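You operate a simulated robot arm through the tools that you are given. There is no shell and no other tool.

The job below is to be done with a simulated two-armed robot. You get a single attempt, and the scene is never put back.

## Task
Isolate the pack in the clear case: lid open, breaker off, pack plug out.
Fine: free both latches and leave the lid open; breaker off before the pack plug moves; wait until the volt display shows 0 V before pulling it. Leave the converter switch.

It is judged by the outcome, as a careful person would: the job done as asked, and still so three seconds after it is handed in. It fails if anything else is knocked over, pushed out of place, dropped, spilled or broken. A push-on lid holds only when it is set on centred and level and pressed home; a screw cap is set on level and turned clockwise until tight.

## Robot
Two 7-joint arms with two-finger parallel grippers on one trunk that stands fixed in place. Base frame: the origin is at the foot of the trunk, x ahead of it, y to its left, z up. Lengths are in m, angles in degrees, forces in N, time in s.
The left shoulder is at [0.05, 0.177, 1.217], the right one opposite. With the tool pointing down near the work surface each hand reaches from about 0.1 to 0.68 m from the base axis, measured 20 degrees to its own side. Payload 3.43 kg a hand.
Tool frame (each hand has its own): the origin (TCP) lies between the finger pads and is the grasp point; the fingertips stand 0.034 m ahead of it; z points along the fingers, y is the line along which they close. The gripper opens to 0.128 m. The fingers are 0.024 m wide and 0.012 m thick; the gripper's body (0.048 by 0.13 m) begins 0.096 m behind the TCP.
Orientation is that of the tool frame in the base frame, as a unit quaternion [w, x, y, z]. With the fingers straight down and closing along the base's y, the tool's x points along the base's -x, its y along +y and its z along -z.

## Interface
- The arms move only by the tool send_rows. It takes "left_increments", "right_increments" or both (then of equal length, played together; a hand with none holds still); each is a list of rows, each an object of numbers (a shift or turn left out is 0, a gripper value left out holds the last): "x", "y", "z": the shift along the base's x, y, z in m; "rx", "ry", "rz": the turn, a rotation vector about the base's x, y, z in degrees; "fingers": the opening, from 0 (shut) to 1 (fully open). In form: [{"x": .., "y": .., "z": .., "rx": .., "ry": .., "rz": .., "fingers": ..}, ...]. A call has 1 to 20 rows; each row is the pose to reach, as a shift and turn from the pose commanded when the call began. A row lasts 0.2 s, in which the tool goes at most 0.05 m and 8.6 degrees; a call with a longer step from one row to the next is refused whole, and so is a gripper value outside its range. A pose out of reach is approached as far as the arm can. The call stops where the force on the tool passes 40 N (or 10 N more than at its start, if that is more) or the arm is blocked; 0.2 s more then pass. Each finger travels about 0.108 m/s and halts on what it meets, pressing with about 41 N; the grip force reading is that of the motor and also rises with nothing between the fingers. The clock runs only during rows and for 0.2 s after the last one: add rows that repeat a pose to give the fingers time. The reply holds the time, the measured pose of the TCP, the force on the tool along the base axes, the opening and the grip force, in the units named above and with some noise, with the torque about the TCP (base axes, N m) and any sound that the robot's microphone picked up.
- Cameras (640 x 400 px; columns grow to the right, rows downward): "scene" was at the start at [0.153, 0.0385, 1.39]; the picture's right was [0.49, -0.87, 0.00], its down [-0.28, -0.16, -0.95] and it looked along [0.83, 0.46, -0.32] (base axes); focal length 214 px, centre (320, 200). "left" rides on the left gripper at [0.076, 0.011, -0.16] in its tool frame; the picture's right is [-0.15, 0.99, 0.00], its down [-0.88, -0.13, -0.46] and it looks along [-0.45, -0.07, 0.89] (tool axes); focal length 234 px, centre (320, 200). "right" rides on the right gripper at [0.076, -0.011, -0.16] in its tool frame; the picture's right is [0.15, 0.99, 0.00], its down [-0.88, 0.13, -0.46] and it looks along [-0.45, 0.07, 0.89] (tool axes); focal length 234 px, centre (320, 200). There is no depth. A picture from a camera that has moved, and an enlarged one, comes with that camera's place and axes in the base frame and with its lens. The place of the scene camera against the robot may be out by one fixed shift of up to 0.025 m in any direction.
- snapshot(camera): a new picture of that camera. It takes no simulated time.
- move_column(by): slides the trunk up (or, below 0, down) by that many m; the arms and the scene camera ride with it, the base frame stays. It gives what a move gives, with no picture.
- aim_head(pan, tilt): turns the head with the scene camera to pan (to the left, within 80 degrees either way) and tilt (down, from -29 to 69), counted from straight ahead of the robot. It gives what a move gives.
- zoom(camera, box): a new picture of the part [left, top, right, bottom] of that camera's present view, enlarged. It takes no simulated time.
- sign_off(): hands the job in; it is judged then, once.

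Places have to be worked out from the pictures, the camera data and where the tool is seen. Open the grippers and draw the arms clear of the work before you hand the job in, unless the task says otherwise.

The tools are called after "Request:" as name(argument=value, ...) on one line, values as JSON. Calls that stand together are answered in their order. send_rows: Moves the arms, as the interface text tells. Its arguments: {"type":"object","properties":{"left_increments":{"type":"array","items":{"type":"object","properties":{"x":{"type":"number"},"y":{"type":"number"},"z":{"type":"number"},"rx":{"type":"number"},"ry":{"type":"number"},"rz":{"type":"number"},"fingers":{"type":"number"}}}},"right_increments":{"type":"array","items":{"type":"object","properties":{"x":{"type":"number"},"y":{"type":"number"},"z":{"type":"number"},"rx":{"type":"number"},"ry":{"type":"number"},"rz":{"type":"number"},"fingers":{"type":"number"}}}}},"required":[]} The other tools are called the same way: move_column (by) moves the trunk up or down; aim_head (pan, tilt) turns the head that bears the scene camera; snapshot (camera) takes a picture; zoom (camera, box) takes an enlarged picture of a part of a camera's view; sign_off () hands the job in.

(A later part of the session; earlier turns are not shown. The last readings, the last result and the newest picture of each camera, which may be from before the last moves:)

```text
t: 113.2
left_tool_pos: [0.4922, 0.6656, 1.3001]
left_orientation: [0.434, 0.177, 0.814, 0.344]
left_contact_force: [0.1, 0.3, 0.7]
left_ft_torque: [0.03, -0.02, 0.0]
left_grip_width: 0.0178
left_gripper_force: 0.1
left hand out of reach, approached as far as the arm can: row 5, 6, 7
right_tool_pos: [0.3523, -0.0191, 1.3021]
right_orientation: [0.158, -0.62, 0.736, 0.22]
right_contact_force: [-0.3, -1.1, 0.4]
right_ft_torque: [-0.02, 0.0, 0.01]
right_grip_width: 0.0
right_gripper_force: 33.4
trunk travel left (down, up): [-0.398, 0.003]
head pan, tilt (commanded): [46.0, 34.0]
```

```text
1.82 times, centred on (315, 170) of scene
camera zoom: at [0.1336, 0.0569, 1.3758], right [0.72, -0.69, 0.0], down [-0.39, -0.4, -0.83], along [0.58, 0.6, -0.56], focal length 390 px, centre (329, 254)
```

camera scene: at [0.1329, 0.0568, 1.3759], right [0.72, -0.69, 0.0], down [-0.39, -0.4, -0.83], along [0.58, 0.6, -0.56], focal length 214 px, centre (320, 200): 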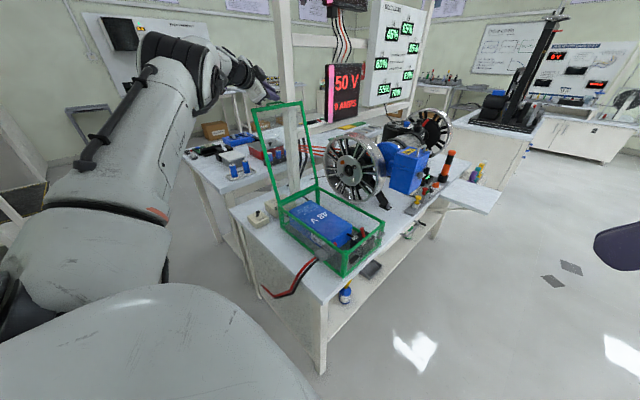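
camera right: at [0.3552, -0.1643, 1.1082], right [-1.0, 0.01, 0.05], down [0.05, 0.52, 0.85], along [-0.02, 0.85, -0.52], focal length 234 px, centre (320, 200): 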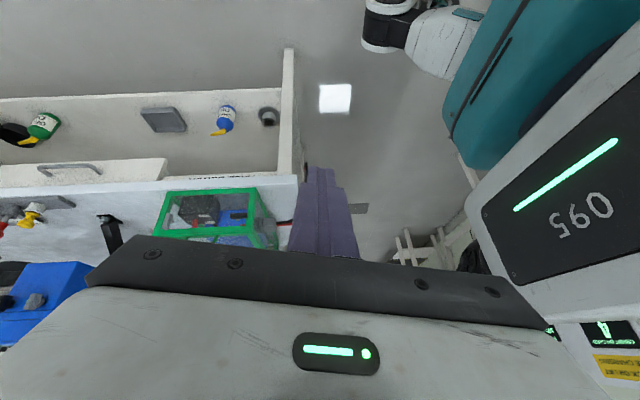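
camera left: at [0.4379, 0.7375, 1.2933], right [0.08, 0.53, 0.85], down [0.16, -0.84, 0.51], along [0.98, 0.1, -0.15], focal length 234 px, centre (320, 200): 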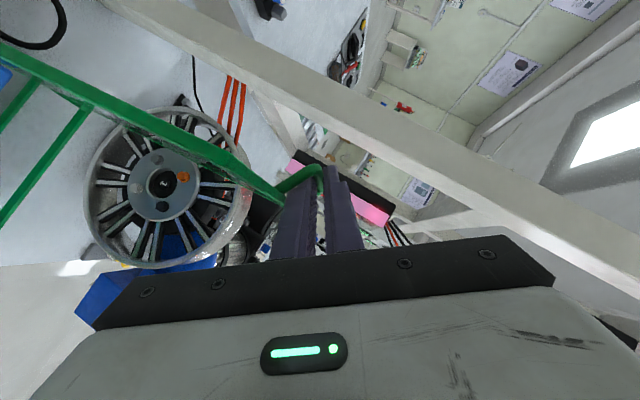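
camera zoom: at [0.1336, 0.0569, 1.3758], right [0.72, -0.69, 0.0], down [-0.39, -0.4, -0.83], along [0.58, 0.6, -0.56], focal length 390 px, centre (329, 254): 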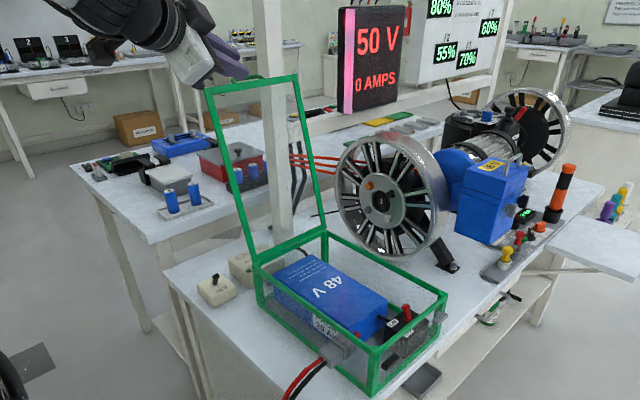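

The lid stays open on its own and the display still reads 50 V. Next is the breaker, whose red lever knob I triangulate at about [0.677, 0.399, 0.843], leaning +y toward ON. I'll bring the left hand back toward the front, unroll it, and lower the trunk for that work height.

Request:
send_rows(left_increments=[{"y": -0.03, "rx": -7.8}, {"y": -0.06, "rx": -15.6}, {"y": -0.1, "rx": -23.4}, {"y": -0.14, "rx": -31.2}, {"y": -0.18, "rx": -39}, {"y": -0.21, "z": -0.02, "rx": -46.7, "fingers": 0}])

Request:
send_rows(left_increments=[{"z": -0.02, "ry": 5, "fingers": 0}, {"z": -0.04, "ry": 10.8, "fingers": 0}, {"y": -0.03, "z": -0.05}, {"y": -0.06, "z": -0.05}, {"y": -0.08, "z": -0.05}])

Request:
move_column(by=-0.17)

Request:
snapshot(camera="left")

Request:
snapshot(camera="scene")

```text
t: 114.7
left_tool_pos: [0.506, 0.4775, 1.2349]
left_orientation: [0.472, -0.004, 0.881, -0.018]
left_contact_force: [0.2, 0.5, -0.8]
left_ft_torque: [0.02, -0.04, 0.03]
left_grip_width: 0.0001
left_gripper_force: 32.9
left hand out of reach, approached as far as the arm can: row 1, 2, 3, 4, 5, 6
right_tool_pos: [0.3528, -0.0184, 1.3021]
right_orientation: [0.16, -0.621, 0.735, 0.22]
right_contact_force: [0.4, -0.8, 0.5]
right_ft_torque: [0.02, 0.01, -0.04]
right_grip_width: 0.0
right_gripper_force: 33.0
trunk travel left (down, up): [-0.398, 0.003]
head pan, tilt (commanded): [46.0, 34.0]
```

```text
refused: row 3 steps farther than a row can; nothing moved
```

```text
t: 116.6
left_tool_pos: [0.5062, 0.4784, 1.0644]
left_orientation: [0.473, -0.003, 0.881, -0.018]
left_contact_force: [-0.3, 0.5, 1.8]
left_ft_torque: [0.01, -0.01, 0.05]
left_grip_width: 0.0
left_gripper_force: 33.2
right_tool_pos: [0.3506, -0.0181, 1.131]
right_orientation: [0.158, -0.621, 0.736, 0.219]
right_contact_force: [0.8, 0.4, 0.1]
right_ft_torque: [0.01, -0.03, -0.04]
right_grip_width: 0.0003
right_gripper_force: 32.8
trunk travel left (down, up): [-0.228, 0.173]
head pan, tilt (commanded): [46.0, 34.0]
```

```text
taken
camera left: at [0.3301, 0.4934, 1.0902], right [0.09, 0.99, 0.09], down [0.11, -0.1, 0.99], along [0.99, -0.08, -0.11], focal length 234 px, centre (320, 200)
```

left: 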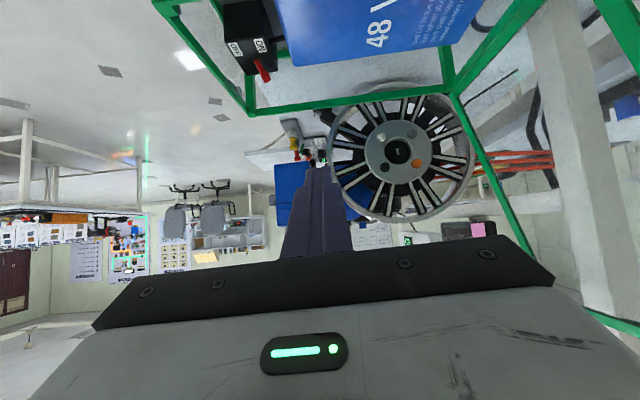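

```text
taken
camera scene: at [0.1329, 0.0568, 1.2059], right [0.72, -0.69, 0.0], down [-0.39, -0.4, -0.83], along [0.58, 0.6, -0.56], focal length 214 px, centre (320, 200)
```

scene: 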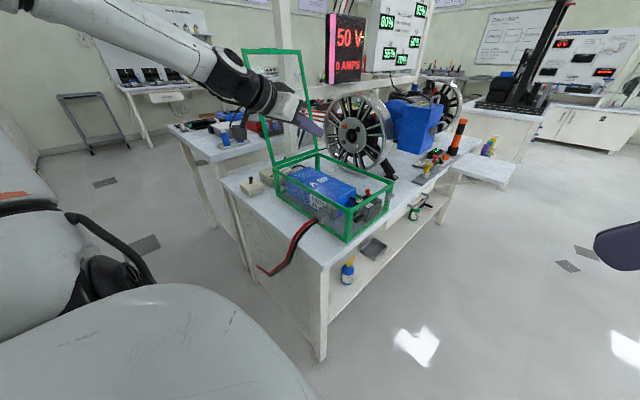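

I'll steepen the hand to about 45° and bring it over the breaker end for a close look at the lever.

Request:
send_rows(left_increments=[{"y": -0.03, "ry": 5}, {"y": -0.06, "ry": 10}, {"y": -0.07, "z": -0.01, "ry": 16}, {"x": 0.02, "y": -0.07, "z": -0.02, "ry": 21}])

Request:
snapshot(camera="left")

Request:
zoom(camera="left", box=[240, 20, 440, 170])

Request:
zoom(camera="right", box=[130, 110, 290, 230])

```text
t: 117.6
left_tool_pos: [0.5066, 0.4548, 0.9767]
left_orientation: [0.357, 0.01, 0.931, -0.069]
left_contact_force: [-1.2, -0.5, -0.1]
left_ft_torque: [0.01, -0.03, 0.0]
left_grip_width: 0.0003
left_gripper_force: 32.6
left hand out of reach, approached as far as the arm can: row 1, 2, 3, 4
right_tool_pos: [0.3509, -0.0182, 1.1312]
right_orientation: [0.159, -0.62, 0.736, 0.219]
right_contact_force: [-0.5, -0.6, -0.2]
right_ft_torque: [0.0, -0.04, -0.01]
right_grip_width: 0.0
right_gripper_force: 33.2
trunk travel left (down, up): [-0.228, 0.173]
head pan, tilt (commanded): [46.0, 34.0]
```

```text
taken
camera left: at [0.3434, 0.4858, 1.0422], right [0.17, 0.98, -0.02], down [0.34, -0.04, 0.94], along [0.92, -0.17, -0.34], focal length 234 px, centre (320, 200)
```

left: 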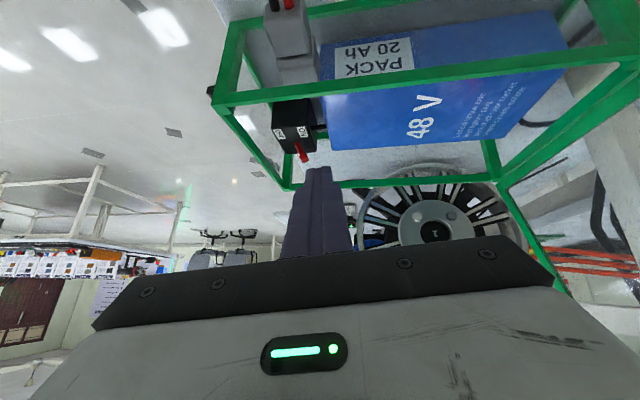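

```text
2.67 times, centred on (340, 95) of left
camera zoom: at [0.3434, 0.4858, 1.0422], right [0.17, 0.98, -0.02], down [0.34, -0.04, 0.94], along [0.92, -0.17, -0.34], focal length 624 px, centre (267, 480)
```

zoom: 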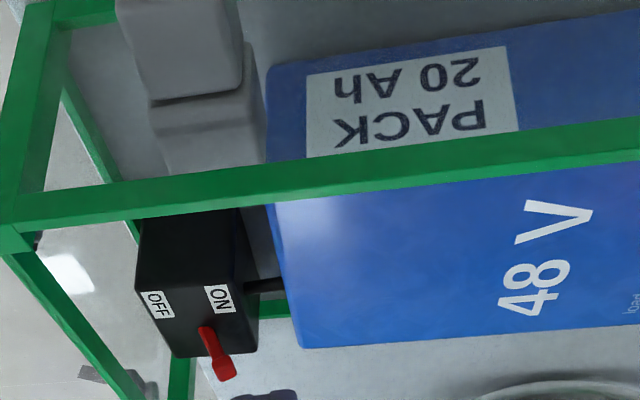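

```text
3.33 times, centred on (210, 170) of right
camera zoom: at [0.3555, -0.1647, 1.2278], right [-1.0, 0.01, 0.05], down [0.05, 0.52, 0.85], along [-0.02, 0.85, -0.52], focal length 781 px, centre (687, 300)
```

zoom: 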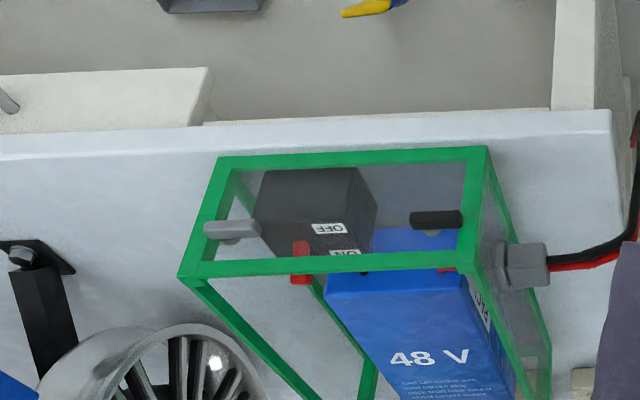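

The wrist is in an awkward branch after the lid motion (rows flagged). I'll lift clear and return it to the earlier comfortable posture in front of the case.

Request:
send_rows(left_increments=[{"x": -0.01, "z": 0.04}, {"x": -0.03, "y": -0.01, "z": 0.08}, {"x": -0.05, "y": -0.04, "z": 0.1}, {"x": -0.06, "y": -0.08, "z": 0.11}, {"x": -0.06, "y": -0.11, "z": 0.12}])

Request:
send_rows(left_increments=[{"ry": 3}, {"ry": 6}])

Request:
snapshot(camera="scene")

```text
t: 118.8
left_tool_pos: [0.4779, 0.4304, 0.9849]
left_orientation: [0.37, 0.014, 0.925, -0.086]
left_contact_force: [-0.6, -0.2, 0.2]
left_ft_torque: [0.0, -0.01, -0.03]
left_grip_width: 0.0001
left_gripper_force: 32.8
left hand out of reach, approached as far as the arm can: row 1, 2, 3, 4, 5
right_tool_pos: [0.3523, -0.0174, 1.1322]
right_orientation: [0.159, -0.621, 0.736, 0.219]
right_contact_force: [-0.5, -1.1, 0.5]
right_ft_torque: [0.01, -0.04, -0.03]
right_grip_width: 0.0
right_gripper_force: 33.3
trunk travel left (down, up): [-0.228, 0.173]
head pan, tilt (commanded): [46.0, 34.0]
```

```text
t: 119.4
left_tool_pos: [0.488, 0.4407, 0.9596]
left_orientation: [0.326, 0.015, 0.94, -0.099]
left_contact_force: [-0.3, 0.0, 0.0]
left_ft_torque: [0.0, 0.0, 0.0]
left_grip_width: 0.0
left_gripper_force: 33.7
left hand out of reach, approached as far as the arm can: row 1, 2
right_tool_pos: [0.3517, -0.0175, 1.1315]
right_orientation: [0.159, -0.621, 0.736, 0.22]
right_contact_force: [0.0, 0.3, 0.1]
right_ft_torque: [-0.01, -0.01, 0.02]
right_grip_width: 0.0001
right_gripper_force: 33.6
trunk travel left (down, up): [-0.228, 0.173]
head pan, tilt (commanded): [46.0, 34.0]
```

```text
taken
camera scene: at [0.1336, 0.057, 1.2057], right [0.72, -0.69, 0.0], down [-0.39, -0.4, -0.83], along [0.58, 0.6, -0.56], focal length 214 px, centre (320, 200)
```

scene: 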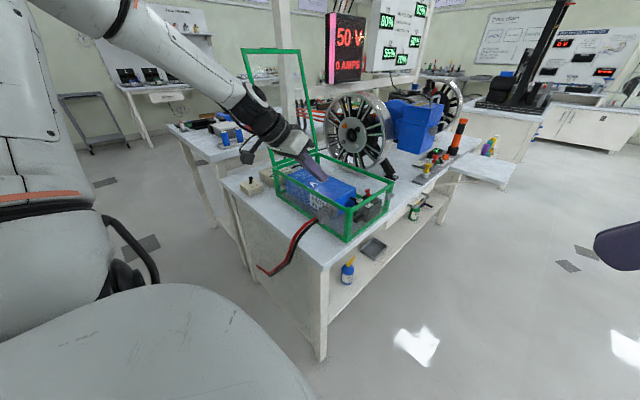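

The arm is pinned at a joint limit in this branch, though still clear of everything. I'll raise the trunk to lift the hand safely, then fold the arm back toward its starting posture to reset it.

Request:
move_column(by=0.17)

Request:
send_rows(left_increments=[{"x": -0.04, "y": 0.0}, {"x": -0.08, "y": 0.0}, {"x": -0.12, "y": -0.01}, {"x": -0.16, "y": -0.03}, {"x": -0.2, "y": -0.05}])

Request:
snapshot(camera="scene")

```text
t: 121.3
left_tool_pos: [0.4878, 0.4416, 1.1305]
left_orientation: [0.325, 0.013, 0.94, -0.097]
left_contact_force: [0.2, 0.7, 0.6]
left_ft_torque: [0.02, -0.01, -0.02]
left_grip_width: 0.0
left_gripper_force: 33.4
right_tool_pos: [0.3535, -0.0173, 1.3005]
right_orientation: [0.159, -0.621, 0.736, 0.219]
right_contact_force: [0.4, 0.5, 0.9]
right_ft_torque: [0.0, -0.01, 0.01]
right_grip_width: 0.0002
right_gripper_force: 33.5
trunk travel left (down, up): [-0.398, 0.003]
head pan, tilt (commanded): [46.0, 34.0]
```

```text
t: 122.5
left_tool_pos: [0.3883, 0.442, 1.1055]
left_orientation: [0.327, 0.015, 0.939, -0.101]
left_contact_force: [-0.5, -0.5, -0.3]
left_ft_torque: [-0.03, -0.03, 0.04]
left_grip_width: 0.0002
left_gripper_force: 32.8
left hand out of reach, approached as far as the arm can: row 1, 2, 3, 4, 5
right_tool_pos: [0.3516, -0.0172, 1.3001]
right_orientation: [0.158, -0.621, 0.735, 0.219]
right_contact_force: [0.1, 1.3, 0.3]
right_ft_torque: [-0.01, -0.02, -0.01]
right_grip_width: 0.0002
right_gripper_force: 32.9
trunk travel left (down, up): [-0.398, 0.003]
head pan, tilt (commanded): [46.0, 34.0]
```

```text
taken
camera scene: at [0.1317, 0.0571, 1.376], right [0.72, -0.69, 0.0], down [-0.39, -0.4, -0.83], along [0.58, 0.6, -0.56], focal length 214 px, centre (320, 200)
```

scene: 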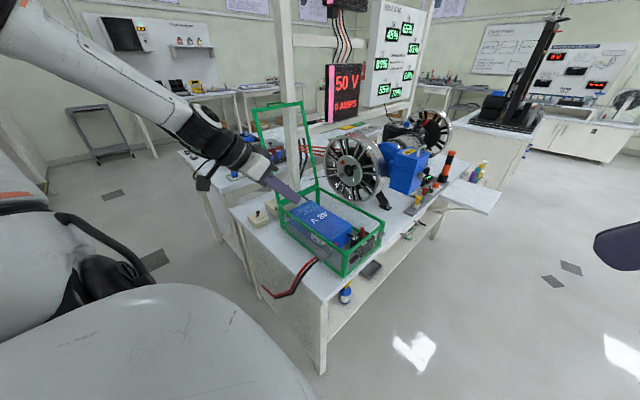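

Request:
send_rows(left_increments=[{"ry": 6, "z": 0.01}, {"ry": 12, "z": 0.02}, {"ry": 18, "z": 0.03}, {"ry": 24, "z": 0.04}, {"ry": 30, "z": 0.05}, {"ry": 36, "z": 0.06}])

Request:
snapshot(camera="scene")

```text
t: 123.9
left_tool_pos: [0.452, 0.5898, 1.1161]
left_orientation: [0.017, -0.017, 0.994, -0.111]
left_contact_force: [0.0, 0.1, 0.8]
left_ft_torque: [0.0, -0.02, 0.01]
left_grip_width: 0.0
left_gripper_force: 33.4
left hand out of reach, approached as far as the arm can: row 1, 2, 3, 4, 5, 6
right_tool_pos: [0.3532, -0.018, 1.3014]
right_orientation: [0.159, -0.62, 0.736, 0.22]
right_contact_force: [-0.2, 0.1, 0.0]
right_ft_torque: [0.04, 0.02, 0.0]
right_grip_width: 0.0003
right_gripper_force: 32.6
trunk travel left (down, up): [-0.398, 0.003]
head pan, tilt (commanded): [46.0, 34.0]
```

```text
taken
camera scene: at [0.1339, 0.0569, 1.3757], right [0.72, -0.69, 0.0], down [-0.39, -0.4, -0.83], along [0.58, 0.6, -0.56], focal length 214 px, centre (320, 200)
```

scene: 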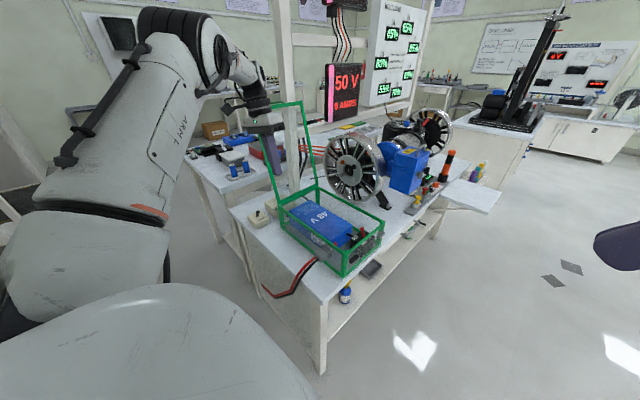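

The arm has changed posture and the hand now points down, clear of the lid. I'll bring it back toward the front-centre in small moves.

Request:
send_rows(left_increments=[{"x": -0.03, "y": -0.02, "z": 0.02}, {"x": -0.06, "y": -0.05, "z": 0.04}, {"x": -0.08, "y": -0.08, "z": 0.06}, {"x": -0.1, "y": -0.12, "z": 0.08}, {"x": -0.12, "y": -0.16, "z": 0.1}, {"x": -0.13, "y": -0.2, "z": 0.12}])

Request:
snapshot(camera="scene")

```text
t: 125.3
left_tool_pos: [0.4172, 0.6099, 1.2083]
left_orientation: [0.018, -0.016, 0.995, -0.101]
left_contact_force: [0.8, 0.3, 0.3]
left_ft_torque: [0.02, -0.03, -0.01]
left_grip_width: 0.0
left_gripper_force: 33.0
left hand out of reach, approached as far as the arm can: row 1, 2, 3, 4, 5, 6
right_tool_pos: [0.3519, -0.0172, 1.3018]
right_orientation: [0.159, -0.62, 0.736, 0.219]
right_contact_force: [-0.1, 0.3, 0.3]
right_ft_torque: [0.0, 0.02, 0.01]
right_grip_width: 0.0
right_gripper_force: 33.2
trunk travel left (down, up): [-0.398, 0.003]
head pan, tilt (commanded): [46.0, 34.0]
```

```text
taken
camera scene: at [0.1329, 0.0567, 1.3758], right [0.72, -0.69, 0.0], down [-0.39, -0.4, -0.83], along [0.58, 0.6, -0.56], focal length 214 px, centre (320, 200)
```

scene: 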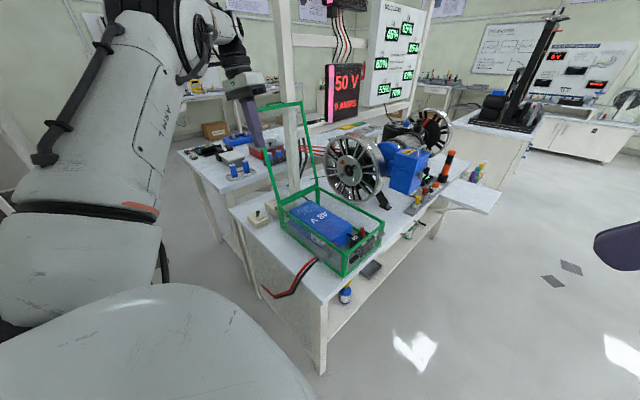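

Motion toward −y is limited in this branch. I'll try yawing the hand with the arm, which may be the binding joint.

Request:
send_rows(left_increments=[{"rz": 6}, {"rz": 12}, {"rz": 18}, {"rz": 24}, {"rz": 30}])

Request:
send_rows(left_increments=[{"rx": -4}, {"rx": -8}, {"rx": -11}])

Request:
snapshot(camera="left")

```text
t: 126.5
left_tool_pos: [0.4233, 0.6235, 1.2188]
left_orientation: [0.044, -0.276, 0.956, -0.091]
left_contact_force: [0.1, 0.1, 0.4]
left_ft_torque: [0.03, -0.01, -0.01]
left_grip_width: 0.0001
left_gripper_force: 33.2
left hand out of reach, approached as far as the arm can: row 1, 2, 3, 4, 5
right_tool_pos: [0.3527, -0.019, 1.3021]
right_orientation: [0.158, -0.621, 0.736, 0.22]
right_contact_force: [-0.4, 1.0, 1.1]
right_ft_torque: [-0.01, 0.0, -0.02]
right_grip_width: 0.0
right_gripper_force: 33.1
trunk travel left (down, up): [-0.398, 0.003]
head pan, tilt (commanded): [46.0, 34.0]
```

```text
t: 127.3
left_tool_pos: [0.4217, 0.6232, 1.2195]
left_orientation: [0.017, -0.278, 0.943, -0.181]
left_contact_force: [-0.1, -0.3, 0.8]
left_ft_torque: [-0.03, 0.0, -0.03]
left_grip_width: 0.0002
left_gripper_force: 32.9
right_tool_pos: [0.3531, -0.017, 1.3008]
right_orientation: [0.158, -0.621, 0.736, 0.219]
right_contact_force: [0.4, -0.2, 0.4]
right_ft_torque: [0.0, 0.02, -0.03]
right_grip_width: 0.0001
right_gripper_force: 32.9
trunk travel left (down, up): [-0.398, 0.003]
head pan, tilt (commanded): [46.0, 34.0]
```

```text
taken
camera left: at [0.3303, 0.6474, 1.3703], right [-0.39, 0.85, -0.36], down [0.75, 0.52, 0.41], along [0.53, -0.11, -0.84], focal length 234 px, centre (320, 200)
```

left: 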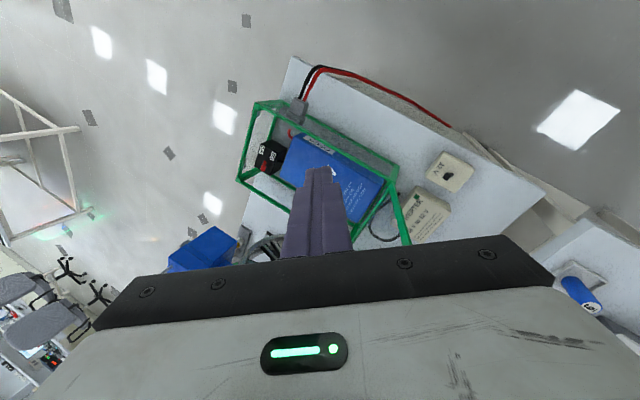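

Request:
send_rows(left_increments=[{"x": -0.02, "y": -0.02}, {"x": -0.04, "y": -0.05}, {"x": -0.06, "y": -0.08}, {"x": -0.08, "y": -0.12}])

Request:
snapshot(camera="scene")

```text
t: 128.3
left_tool_pos: [0.3823, 0.5872, 1.2182]
left_orientation: [0.017, -0.277, 0.943, -0.182]
left_contact_force: [0.5, 0.1, 0.5]
left_ft_torque: [-0.01, 0.03, -0.01]
left_grip_width: 0.0
left_gripper_force: 33.1
left hand out of reach, approached as far as the arm can: row 2, 3, 4
right_tool_pos: [0.3521, -0.018, 1.3005]
right_orientation: [0.159, -0.62, 0.736, 0.219]
right_contact_force: [0.3, 0.6, -0.1]
right_ft_torque: [0.01, 0.02, -0.01]
right_grip_width: 0.0001
right_gripper_force: 32.8
trunk travel left (down, up): [-0.398, 0.003]
head pan, tilt (commanded): [46.0, 34.0]
```

```text
taken
camera scene: at [0.1332, 0.057, 1.3758], right [0.72, -0.69, 0.0], down [-0.39, -0.4, -0.83], along [0.58, 0.6, -0.56], focal length 214 px, centre (320, 200)
```

scene: 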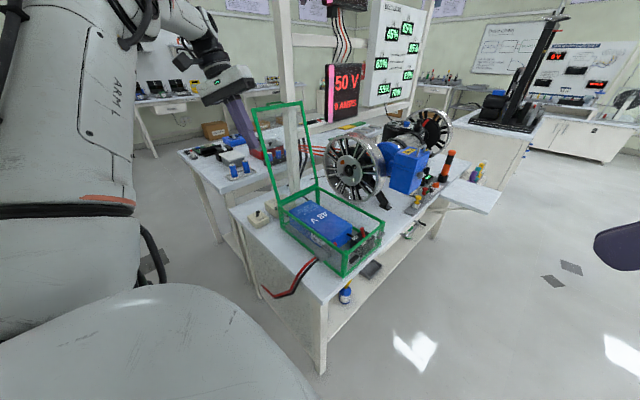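

Progress in small bits. I'll go up as well, since the starting posture was higher.

Request:
send_rows(left_increments=[{"z": 0.03, "x": -0.01}, {"z": 0.06, "x": -0.03, "y": -0.01}, {"z": 0.09, "x": -0.05, "y": -0.03}, {"z": 0.12, "x": -0.07, "y": -0.05}, {"z": 0.14, "x": -0.09, "y": -0.08}, {"z": 0.15, "x": -0.11, "y": -0.12}])

Request:
send_rows(left_increments=[{"rx": 4}, {"rx": 8}, {"rx": 12}, {"rx": 16}, {"rx": 20}])

```text
t: 129.7
left_tool_pos: [0.3456, 0.5858, 1.3247]
left_orientation: [0.017, -0.277, 0.943, -0.182]
left_contact_force: [0.1, -0.3, 1.1]
left_ft_torque: [0.0, 0.01, 0.01]
left_grip_width: 0.0
left_gripper_force: 32.8
left hand out of reach, approached as far as the arm can: row 2, 3, 4, 5, 6
right_tool_pos: [0.353, -0.0171, 1.3007]
right_orientation: [0.158, -0.621, 0.735, 0.22]
right_contact_force: [-0.1, -0.2, -0.1]
right_ft_torque: [0.02, -0.03, 0.04]
right_grip_width: 0.0
right_gripper_force: 33.0
trunk travel left (down, up): [-0.398, 0.003]
head pan, tilt (commanded): [46.0, 34.0]
```

```text
t: 130.9
left_tool_pos: [0.3735, 0.6353, 1.3534]
left_orientation: [0.064, -0.27, 0.961, -0.014]
left_contact_force: [1.6, -0.1, 0.1]
left_ft_torque: [0.02, -0.02, 0.0]
left_grip_width: 0.0
left_gripper_force: 33.0
left hand out of reach, approached as far as the arm can: row 1, 2, 3, 4, 5
right_tool_pos: [0.3528, -0.0176, 1.3013]
right_orientation: [0.158, -0.62, 0.736, 0.22]
right_contact_force: [0.9, 0.2, -0.9]
right_ft_torque: [0.01, 0.01, -0.01]
right_grip_width: 0.0
right_gripper_force: 33.7
trunk travel left (down, up): [-0.398, 0.003]
head pan, tilt (commanded): [46.0, 34.0]
```

The lid arc itself retraced cleanly earlier, so the surest way back is to rejoin that path mid-way, in the air clear of the lid, and follow it back. First I'll restore that hand attitude here.

Request:
send_rows(left_increments=[{"rz": -8}, {"rz": -16}, {"rz": -24}, {"rz": -31}])

Request:
send_rows(left_increments=[{"ry": -8}, {"ry": -16}, {"ry": -24}, {"ry": -32}, {"ry": -40}, {"ry": -48}])

Request:
send_rows(left_increments=[{"rx": 8, "x": 0.02}, {"rx": 16, "x": 0.04}, {"rx": 24, "x": 0.06}, {"rx": 32, "x": 0.08}, {"rx": 40, "x": 0.09}, {"rx": 46, "x": 0.1}])

Request:
snapshot(camera="scene")

```text
t: 131.9
left_tool_pos: [0.3697, 0.6218, 1.3522]
left_orientation: [0.059, -0.004, 0.998, -0.032]
left_contact_force: [0.8, 0.3, -0.8]
left_ft_torque: [0.01, -0.01, -0.01]
left_grip_width: 0.0006
left_gripper_force: 32.6
left hand out of reach, approached as far as the arm can: row 2, 3, 4
right_tool_pos: [0.3529, -0.0175, 1.3014]
right_orientation: [0.159, -0.621, 0.736, 0.219]
right_contact_force: [1.0, 0.8, 0.4]
right_ft_torque: [0.01, 0.04, -0.01]
right_grip_width: 0.0001
right_gripper_force: 33.1
trunk travel left (down, up): [-0.398, 0.003]
head pan, tilt (commanded): [46.0, 34.0]
```

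```text
t: 133.3
left_tool_pos: [0.3772, 0.6413, 1.3487]
left_orientation: [0.462, 0.011, 0.886, -0.032]
left_contact_force: [0.2, 0.3, 0.9]
left_ft_torque: [-0.01, -0.04, 0.01]
left_grip_width: 0.0003
left_gripper_force: 33.1
left hand out of reach, approached as far as the arm can: row 1, 2, 3, 4, 5, 6
right_tool_pos: [0.3523, -0.0175, 1.3029]
right_orientation: [0.158, -0.621, 0.736, 0.22]
right_contact_force: [-0.5, 0.6, -0.2]
right_ft_torque: [0.02, -0.04, -0.03]
right_grip_width: 0.0
right_gripper_force: 32.7
trunk travel left (down, up): [-0.398, 0.003]
head pan, tilt (commanded): [46.0, 34.0]
```

```text
t: 134.7
left_tool_pos: [0.5047, 0.6828, 1.3666]
left_orientation: [0.451, 0.145, 0.855, 0.21]
left_contact_force: [0.5, 0.4, -0.1]
left_ft_torque: [0.0, -0.01, 0.0]
left_grip_width: 0.0
left_gripper_force: 32.3
left hand out of reach, approached as far as the arm can: row 1, 2, 3, 4, 5, 6
right_tool_pos: [0.3524, -0.0181, 1.3016]
right_orientation: [0.159, -0.621, 0.735, 0.22]
right_contact_force: [-0.3, 0.4, -0.2]
right_ft_torque: [0.01, -0.03, 0.03]
right_grip_width: 0.0001
right_gripper_force: 32.6
trunk travel left (down, up): [-0.398, 0.003]
head pan, tilt (commanded): [46.0, 34.0]
```

```text
taken
camera scene: at [0.1328, 0.0569, 1.3759], right [0.72, -0.69, 0.0], down [-0.39, -0.4, -0.83], along [0.58, 0.6, -0.56], focal length 214 px, centre (320, 200)
```

scene: 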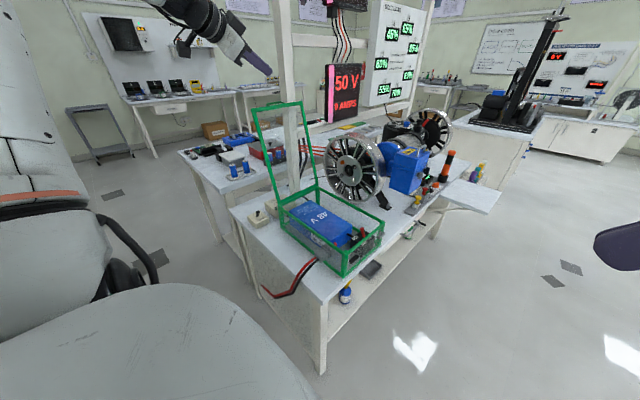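

Nearly the right attitude. Now rejoin the lid path around [0.61, 0.57, 1.24], on the free side of the open lid.

Request:
send_rows(left_increments=[{"x": 0.03, "y": -0.02, "z": -0.02, "rx": 6}, {"x": 0.06, "y": -0.04, "z": -0.04, "rx": 12}, {"x": 0.08, "y": -0.06, "z": -0.07, "rx": 18}, {"x": 0.1, "y": -0.08, "z": -0.1, "rx": 22}, {"x": 0.105, "y": -0.1, "z": -0.12, "rx": 22}])

```text
t: 135.9
left_tool_pos: [0.6052, 0.5846, 1.2466]
left_orientation: [0.414, 0.229, 0.8, 0.369]
left_contact_force: [-0.3, -0.4, 0.6]
left_ft_torque: [0.01, 0.0, -0.03]
left_grip_width: 0.0
left_gripper_force: 33.1
left hand out of reach, approached as far as the arm can: row 1, 2, 3
right_tool_pos: [0.3527, -0.0169, 1.3022]
right_orientation: [0.158, -0.62, 0.736, 0.219]
right_contact_force: [0.4, 0.2, 0.6]
right_ft_torque: [0.0, 0.01, -0.01]
right_grip_width: 0.0002
right_gripper_force: 33.3
trunk travel left (down, up): [-0.398, 0.003]
head pan, tilt (commanded): [46.0, 34.0]
```

Back on the path without flags for the last rows. Now I'll retrace it down to above the right end of the case.

Request:
send_rows(left_increments=[{"x": 0.004, "y": -0.022, "z": -0.015, "rx": 1}, {"x": 0.0046, "y": -0.0442, "z": -0.0297, "rx": 1}, {"x": 0.0046, "y": -0.0732, "z": -0.0445, "rx": 0}, {"x": 0.0046, "y": -0.1006, "z": -0.0614, "rx": -1}, {"x": 0.0046, "y": -0.1262, "z": -0.0807, "rx": -4}, {"x": 0.0046, "y": -0.1501, "z": -0.102, "rx": -8}, {"x": 0.0046, "y": -0.1717, "z": -0.1254, "rx": -12}, {"x": 0.0046, "y": -0.1912, "z": -0.1507, "rx": -16}, {"x": 0.0046, "y": -0.2081, "z": -0.1777, "rx": -21}, {"x": 0.0046, "y": -0.2227, "z": -0.2, "rx": -26}, {"x": 0.0046, "y": -0.234, "z": -0.2, "rx": -32}, {"x": 0.0046, "y": -0.244, "z": -0.2, "rx": -39}, {"x": 0.0046, "y": -0.254, "z": -0.2, "rx": -46}])

Request:
snapshot(camera="scene")

```text
t: 138.7
left_tool_pos: [0.6144, 0.3304, 1.048]
left_orientation: [0.47, 0.048, 0.881, 0.026]
left_contact_force: [0.4, -0.6, 0.6]
left_ft_torque: [0.01, -0.02, 0.02]
left_grip_width: 0.0002
left_gripper_force: 33.3
right_tool_pos: [0.3525, -0.0182, 1.2998]
right_orientation: [0.158, -0.621, 0.736, 0.22]
right_contact_force: [0.4, -0.2, -0.3]
right_ft_torque: [0.02, 0.0, -0.02]
right_grip_width: 0.0001
right_gripper_force: 33.3
trunk travel left (down, up): [-0.398, 0.003]
head pan, tilt (commanded): [46.0, 34.0]
```

```text
taken
camera scene: at [0.1329, 0.057, 1.3759], right [0.72, -0.69, 0.0], down [-0.39, -0.4, -0.83], along [0.58, 0.6, -0.56], focal length 214 px, centre (320, 200)
```

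scene: 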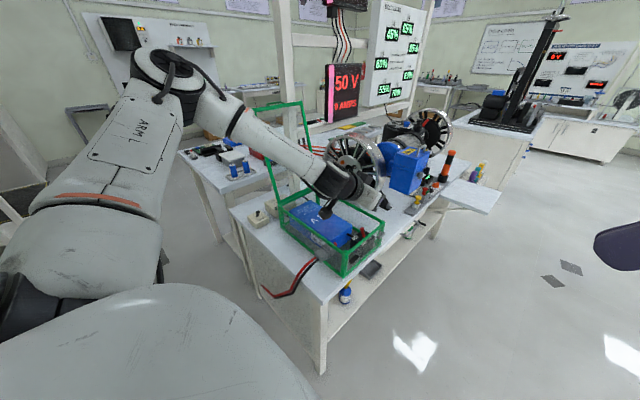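

The arm is back in the good branch. I'll raise the hand, lower the trunk to breaker working height, and steepen the hand for the lever.

Request:
send_rows(left_increments=[{"x": -0.02, "z": 0.03, "ry": 3}, {"x": -0.04, "z": 0.06, "ry": 6}, {"x": -0.06, "y": 0.01, "z": 0.09, "ry": 9}, {"x": -0.07, "y": 0.02, "z": 0.12, "ry": 12}, {"x": -0.07, "y": 0.03, "z": 0.14, "ry": 15}])

Request:
move_column(by=-0.2)

Request:
snapshot(camera="left")

```text
t: 139.9
left_tool_pos: [0.5422, 0.36, 1.1889]
left_orientation: [0.351, 0.052, 0.935, 0.021]
left_contact_force: [0.0, 0.0, -0.1]
left_ft_torque: [0.02, 0.06, 0.01]
left_grip_width: 0.0
left_gripper_force: 33.2
right_tool_pos: [0.3543, -0.019, 1.3012]
right_orientation: [0.158, -0.621, 0.736, 0.219]
right_contact_force: [-0.6, 0.0, -0.4]
right_ft_torque: [0.0, -0.03, 0.02]
right_grip_width: 0.0
right_gripper_force: 32.8
trunk travel left (down, up): [-0.398, 0.003]
head pan, tilt (commanded): [46.0, 34.0]
```

```text
t: 142.1
left_tool_pos: [0.5432, 0.3599, 0.9882]
left_orientation: [0.351, 0.051, 0.935, 0.021]
left_contact_force: [-1.1, -0.6, 0.3]
left_ft_torque: [0.01, 0.02, -0.01]
left_grip_width: 0.0003
left_gripper_force: 32.9
right_tool_pos: [0.3531, -0.017, 1.1015]
right_orientation: [0.159, -0.62, 0.736, 0.219]
right_contact_force: [0.9, 0.2, -0.4]
right_ft_torque: [0.05, 0.0, 0.01]
right_grip_width: 0.0002
right_gripper_force: 33.1
trunk travel left (down, up): [-0.198, 0.203]
head pan, tilt (commanded): [46.0, 34.0]
```

```text
taken
camera left: at [0.3808, 0.3813, 1.0604], right [0.19, 0.97, 0.17], down [0.35, -0.23, 0.91], along [0.92, -0.11, -0.38], focal length 234 px, centre (320, 200)
```

left: 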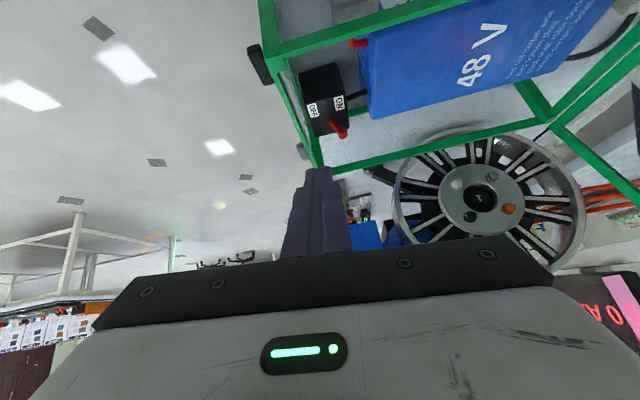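

Good posture. I'll move to hover above the +y (ON) side of the lever and look.

Request:
send_rows(left_increments=[{"x": 0.03, "y": 0.02, "rz": 4}, {"x": 0.06, "y": 0.04, "z": -0.01, "rz": 8}, {"x": 0.09, "y": 0.06, "z": -0.02, "rz": 10}, {"x": 0.112, "y": 0.066, "z": -0.043, "rz": 10}])

Request:
snapshot(camera="left")

Request:
zoom(camera="right", box=[130, 130, 290, 250])

Request:
zoom(camera="scene", box=[290, 130, 420, 240])

```text
t: 143.1
left_tool_pos: [0.6545, 0.426, 0.9457]
left_orientation: [0.348, -0.03, 0.936, 0.05]
left_contact_force: [0.2, -0.3, -0.5]
left_ft_torque: [0.01, -0.02, 0.0]
left_grip_width: 0.0001
left_gripper_force: 33.6
right_tool_pos: [0.3525, -0.0179, 1.1016]
right_orientation: [0.159, -0.62, 0.736, 0.219]
right_contact_force: [0.3, 0.3, -0.7]
right_ft_torque: [0.0, 0.02, 0.0]
right_grip_width: 0.0
right_gripper_force: 33.1
trunk travel left (down, up): [-0.198, 0.203]
head pan, tilt (commanded): [46.0, 34.0]
```

```text
taken
camera left: at [0.492, 0.4185, 1.0175], right [0.02, 0.99, 0.17], down [0.38, -0.16, 0.91], along [0.92, 0.05, -0.38], focal length 234 px, centre (320, 200)
```

left: 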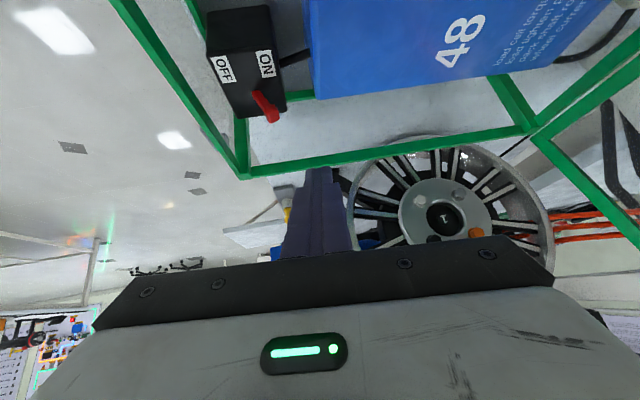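

```text
3.33 times, centred on (210, 190) of right
camera zoom: at [0.3563, -0.1643, 1.1975], right [-1.0, 0.01, 0.05], down [0.05, 0.52, 0.85], along [-0.02, 0.85, -0.52], focal length 781 px, centre (687, 233)
```

zoom: 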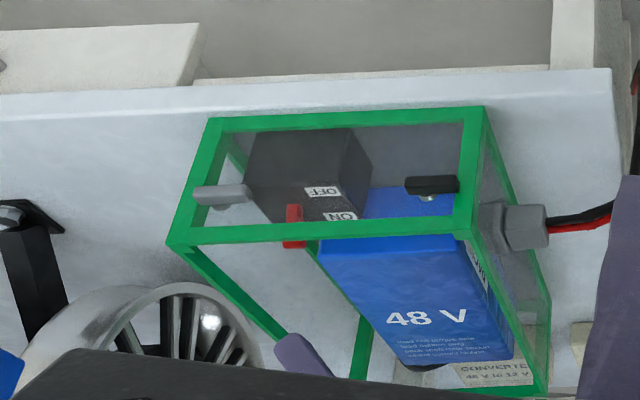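

```text
3.64 times, centred on (355, 185) of scene
camera zoom: at [0.1333, 0.057, 1.1758], right [0.72, -0.69, 0.0], down [-0.39, -0.4, -0.83], along [0.58, 0.6, -0.56], focal length 780 px, centre (193, 254)
```

zoom: 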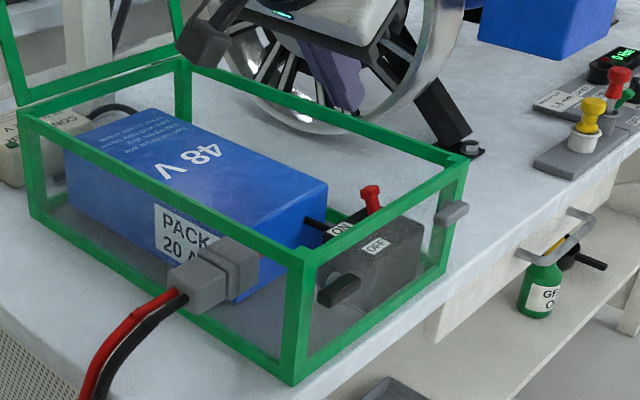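

Reachable, with the lever clearly in view. I'll zoom in for an accurate lever position.

Request:
zoom(camera="left", box=[190, 10, 350, 190])

Request:
zoom(camera="scene", box=[340, 150, 390, 200])

```text
2.22 times, centred on (270, 100) of left
camera zoom: at [0.492, 0.4185, 1.0175], right [0.02, 0.99, 0.17], down [0.38, -0.16, 0.91], along [0.92, 0.05, -0.38], focal length 520 px, centre (431, 422)
```

zoom: 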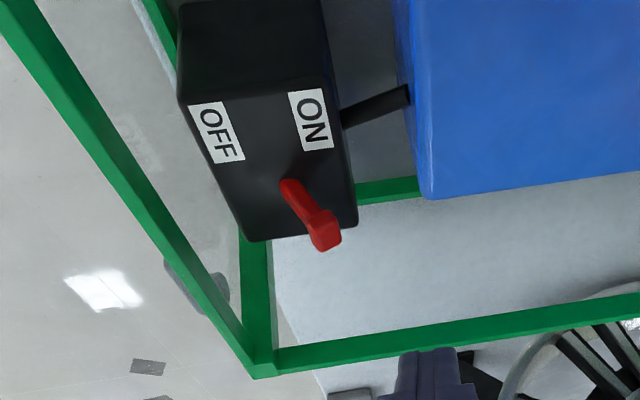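

```text
8.00 times, centred on (365, 175) of scene
camera zoom: at [0.1333, 0.057, 1.1758], right [0.72, -0.69, 0.0], down [-0.39, -0.4, -0.83], along [0.58, 0.6, -0.56], focal length 1716 px, centre (-40, 400)
```

zoom: 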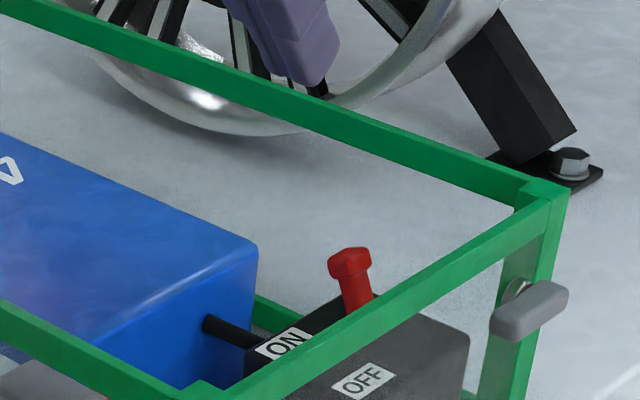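

Lever knob confirmed at about [0.675, 0.398, 0.843]. I'll lower the closed fingertips into the case just on its +y side.

Request:
send_rows(left_increments=[{"x": 0.003, "y": -0.002, "z": -0.03}, {"x": 0.006, "y": -0.003, "z": -0.06}, {"x": 0.006, "y": -0.004, "z": -0.084}, {"x": 0.006, "y": -0.004, "z": -0.084}])

Request:
zoom(camera="left", box=[230, 40, 390, 200])

Request:
zoom(camera="scene", box=[330, 140, 400, 210])

Request:
zoom(camera="right", box=[150, 150, 270, 250])

```text
t: 144.1
left_tool_pos: [0.6605, 0.4196, 0.862]
left_orientation: [0.348, -0.03, 0.936, 0.052]
left_contact_force: [-0.3, -0.1, 0.4]
left_ft_torque: [0.02, -0.01, 0.01]
left_grip_width: 0.0
left_gripper_force: 33.1
right_tool_pos: [0.3515, -0.0178, 1.1024]
right_orientation: [0.158, -0.621, 0.736, 0.22]
right_contact_force: [-0.7, -0.8, -0.7]
right_ft_torque: [-0.02, 0.02, -0.02]
right_grip_width: 0.0
right_gripper_force: 32.7
trunk travel left (down, up): [-0.198, 0.203]
head pan, tilt (commanded): [46.0, 34.0]
```

```text
2.50 times, centred on (310, 120) of left
camera zoom: at [0.4977, 0.413, 0.9336], right [0.02, 0.99, 0.17], down [0.38, -0.16, 0.91], along [0.92, 0.05, -0.38], focal length 585 px, centre (345, 400)
```

zoom: 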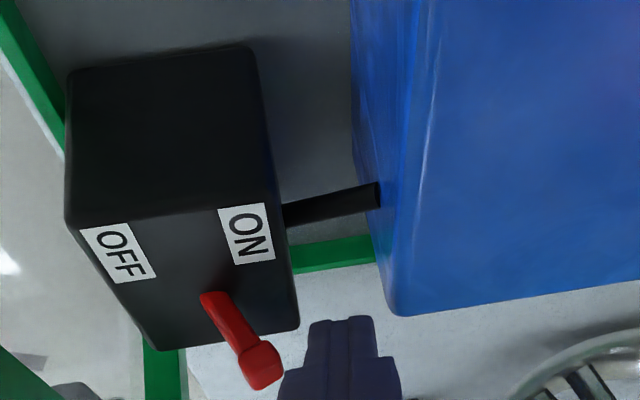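

```text
5.71 times, centred on (365, 175) of scene
camera zoom: at [0.1331, 0.0568, 1.1758], right [0.72, -0.69, 0.0], down [-0.39, -0.4, -0.83], along [0.58, 0.6, -0.56], focal length 1226 px, centre (63, 343)
```

zoom: 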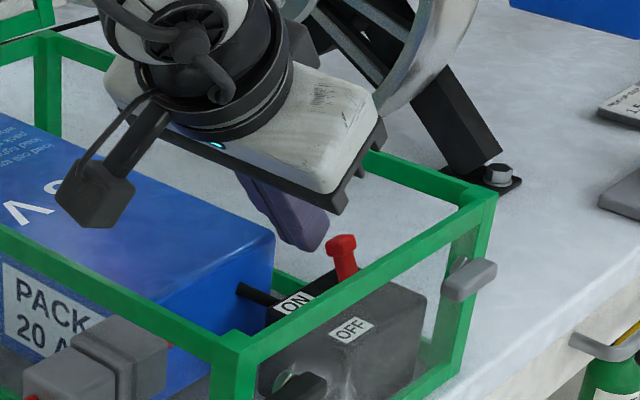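

```text
4.00 times, centred on (210, 200) of right
camera zoom: at [0.356, -0.1645, 1.1976], right [-1.0, 0.01, 0.05], down [0.05, 0.52, 0.85], along [-0.02, 0.85, -0.52], focal length 937 px, centre (760, 200)
```

zoom: 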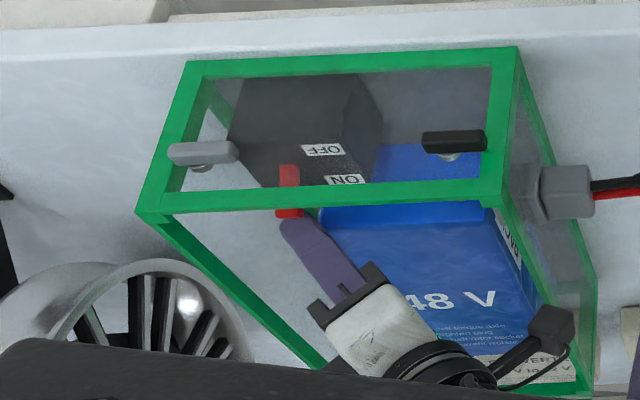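

The fingertip sits right beside the knob on its ON side. I'll push it toward −y (OFF) in small steps.

Request:
send_rows(left_increments=[{"y": -0.006}, {"y": -0.012}, {"y": -0.018}, {"y": -0.024}, {"y": -0.03}, {"y": -0.034}, {"y": -0.034}])

Request:
zoom(camera="left", box=[230, 40, 390, 200])

Request:
zoom(camera="right", box=[150, 150, 270, 250])

```text
t: 145.7
left_tool_pos: [0.6616, 0.3881, 0.8605]
left_orientation: [0.348, -0.031, 0.936, 0.051]
left_contact_force: [-0.3, -0.8, -0.4]
left_ft_torque: [-0.01, 0.01, -0.02]
left_grip_width: 0.0
left_gripper_force: 32.6
right_tool_pos: [0.3519, -0.0178, 1.1016]
right_orientation: [0.159, -0.621, 0.736, 0.219]
right_contact_force: [-0.2, -0.6, -0.9]
right_ft_torque: [0.03, 0.03, 0.02]
right_grip_width: 0.0
right_gripper_force: 33.0
trunk travel left (down, up): [-0.198, 0.203]
head pan, tilt (commanded): [46.0, 34.0]
```

```text
2.50 times, centred on (310, 120) of left
camera zoom: at [0.4982, 0.3814, 0.9334], right [0.02, 0.99, 0.17], down [0.38, -0.16, 0.91], along [0.92, 0.05, -0.38], focal length 585 px, centre (345, 400)
```

zoom: 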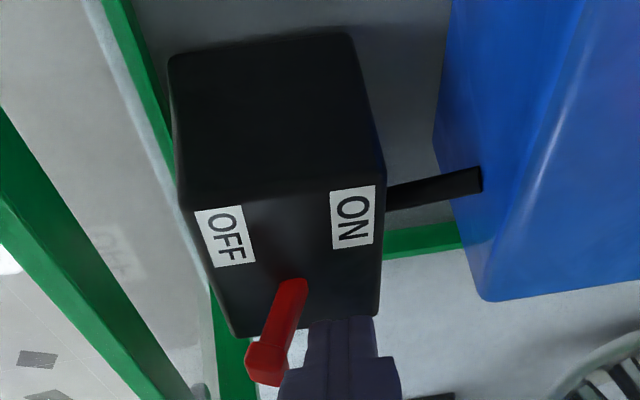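

```text
4.00 times, centred on (210, 200) of right
camera zoom: at [0.356, -0.1645, 1.1976], right [-1.0, 0.01, 0.05], down [0.05, 0.52, 0.85], along [-0.02, 0.85, -0.52], focal length 937 px, centre (760, 200)
```

zoom: 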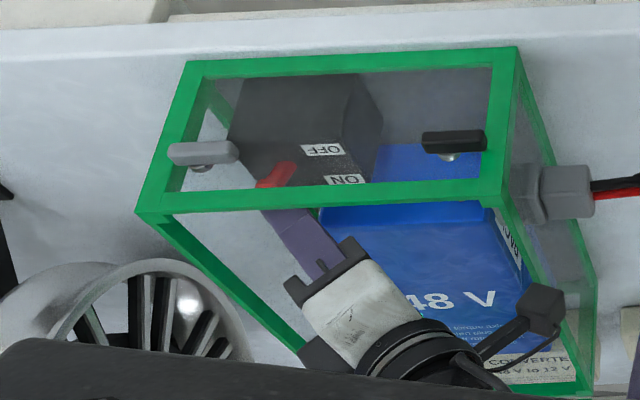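

The lever has swung over to the OFF side (knob now at y≈0.366) with no residual force. Checking the volt display.

Request:
aim_head(pan=46, tilt=20)

Request:
snapshot(camera="scene")

```text
t: 146.4
left_tool_pos: [0.6602, 0.3895, 0.8625]
left_orientation: [0.348, -0.03, 0.936, 0.051]
left_contact_force: [0.4, 0.1, -0.3]
left_ft_torque: [-0.04, -0.04, 0.02]
left_grip_width: 0.0
left_gripper_force: 32.9
right_tool_pos: [0.3528, -0.0164, 1.1017]
right_orientation: [0.158, -0.621, 0.736, 0.219]
right_contact_force: [-0.1, 0.6, -0.6]
right_ft_torque: [-0.03, 0.0, -0.02]
right_grip_width: 0.0
right_gripper_force: 33.2
trunk travel left (down, up): [-0.198, 0.203]
head pan, tilt (commanded): [46.0, 20.0]
```

```text
taken
camera scene: at [0.1362, 0.0601, 1.1981], right [0.72, -0.69, 0.0], down [-0.24, -0.25, -0.94], along [0.65, 0.68, -0.34], focal length 214 px, centre (320, 200)
```

scene: 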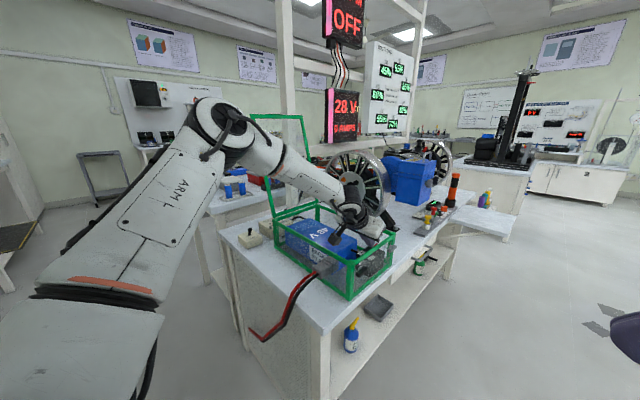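

The display is already falling (around 28 V), so the breaker is off. I'll withdraw the finger, away from the lever first and then up, while the voltage decays.

Request:
send_rows(left_increments=[{"y": 0.01}, {"y": 0.015, "z": 0.03}, {"y": 0.015, "z": 0.07}, {"x": -0.02, "y": 0.01, "z": 0.1}, {"x": -0.06, "y": 0.0, "z": 0.12}, {"x": -0.1, "y": -0.01, "z": 0.13}])

Request:
zoom(camera="scene", box=[300, 60, 400, 160])

Request:
snapshot(camera="left")

```text
t: 147.8
left_tool_pos: [0.5579, 0.3776, 0.9914]
left_orientation: [0.348, -0.031, 0.935, 0.052]
left_contact_force: [0.4, 0.1, 0.8]
left_ft_torque: [-0.02, 0.01, -0.02]
left_grip_width: 0.0
left_gripper_force: 33.3
right_tool_pos: [0.3521, -0.0174, 1.102]
right_orientation: [0.158, -0.62, 0.736, 0.219]
right_contact_force: [1.0, 0.7, 0.9]
right_ft_torque: [0.0, -0.03, 0.0]
right_grip_width: 0.0
right_gripper_force: 33.0
trunk travel left (down, up): [-0.198, 0.203]
head pan, tilt (commanded): [46.0, 20.0]
```

```text
4.00 times, centred on (350, 110) of scene
camera zoom: at [0.1359, 0.06, 1.1982], right [0.72, -0.69, 0.0], down [-0.24, -0.25, -0.94], along [0.65, 0.68, -0.34], focal length 858 px, centre (200, 560)
```

zoom: 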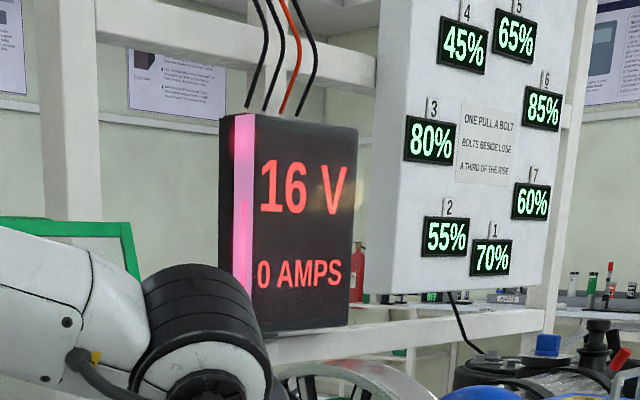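

```text
taken
camera left: at [0.3948, 0.3704, 1.0633], right [0.02, 0.99, 0.17], down [0.38, -0.16, 0.91], along [0.92, 0.05, -0.38], focal length 234 px, centre (320, 200)
```

left: 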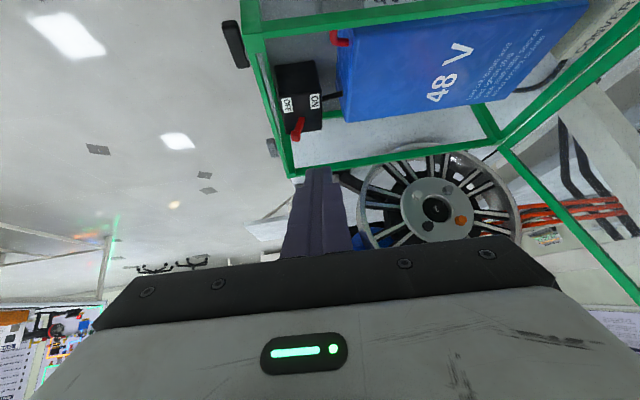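

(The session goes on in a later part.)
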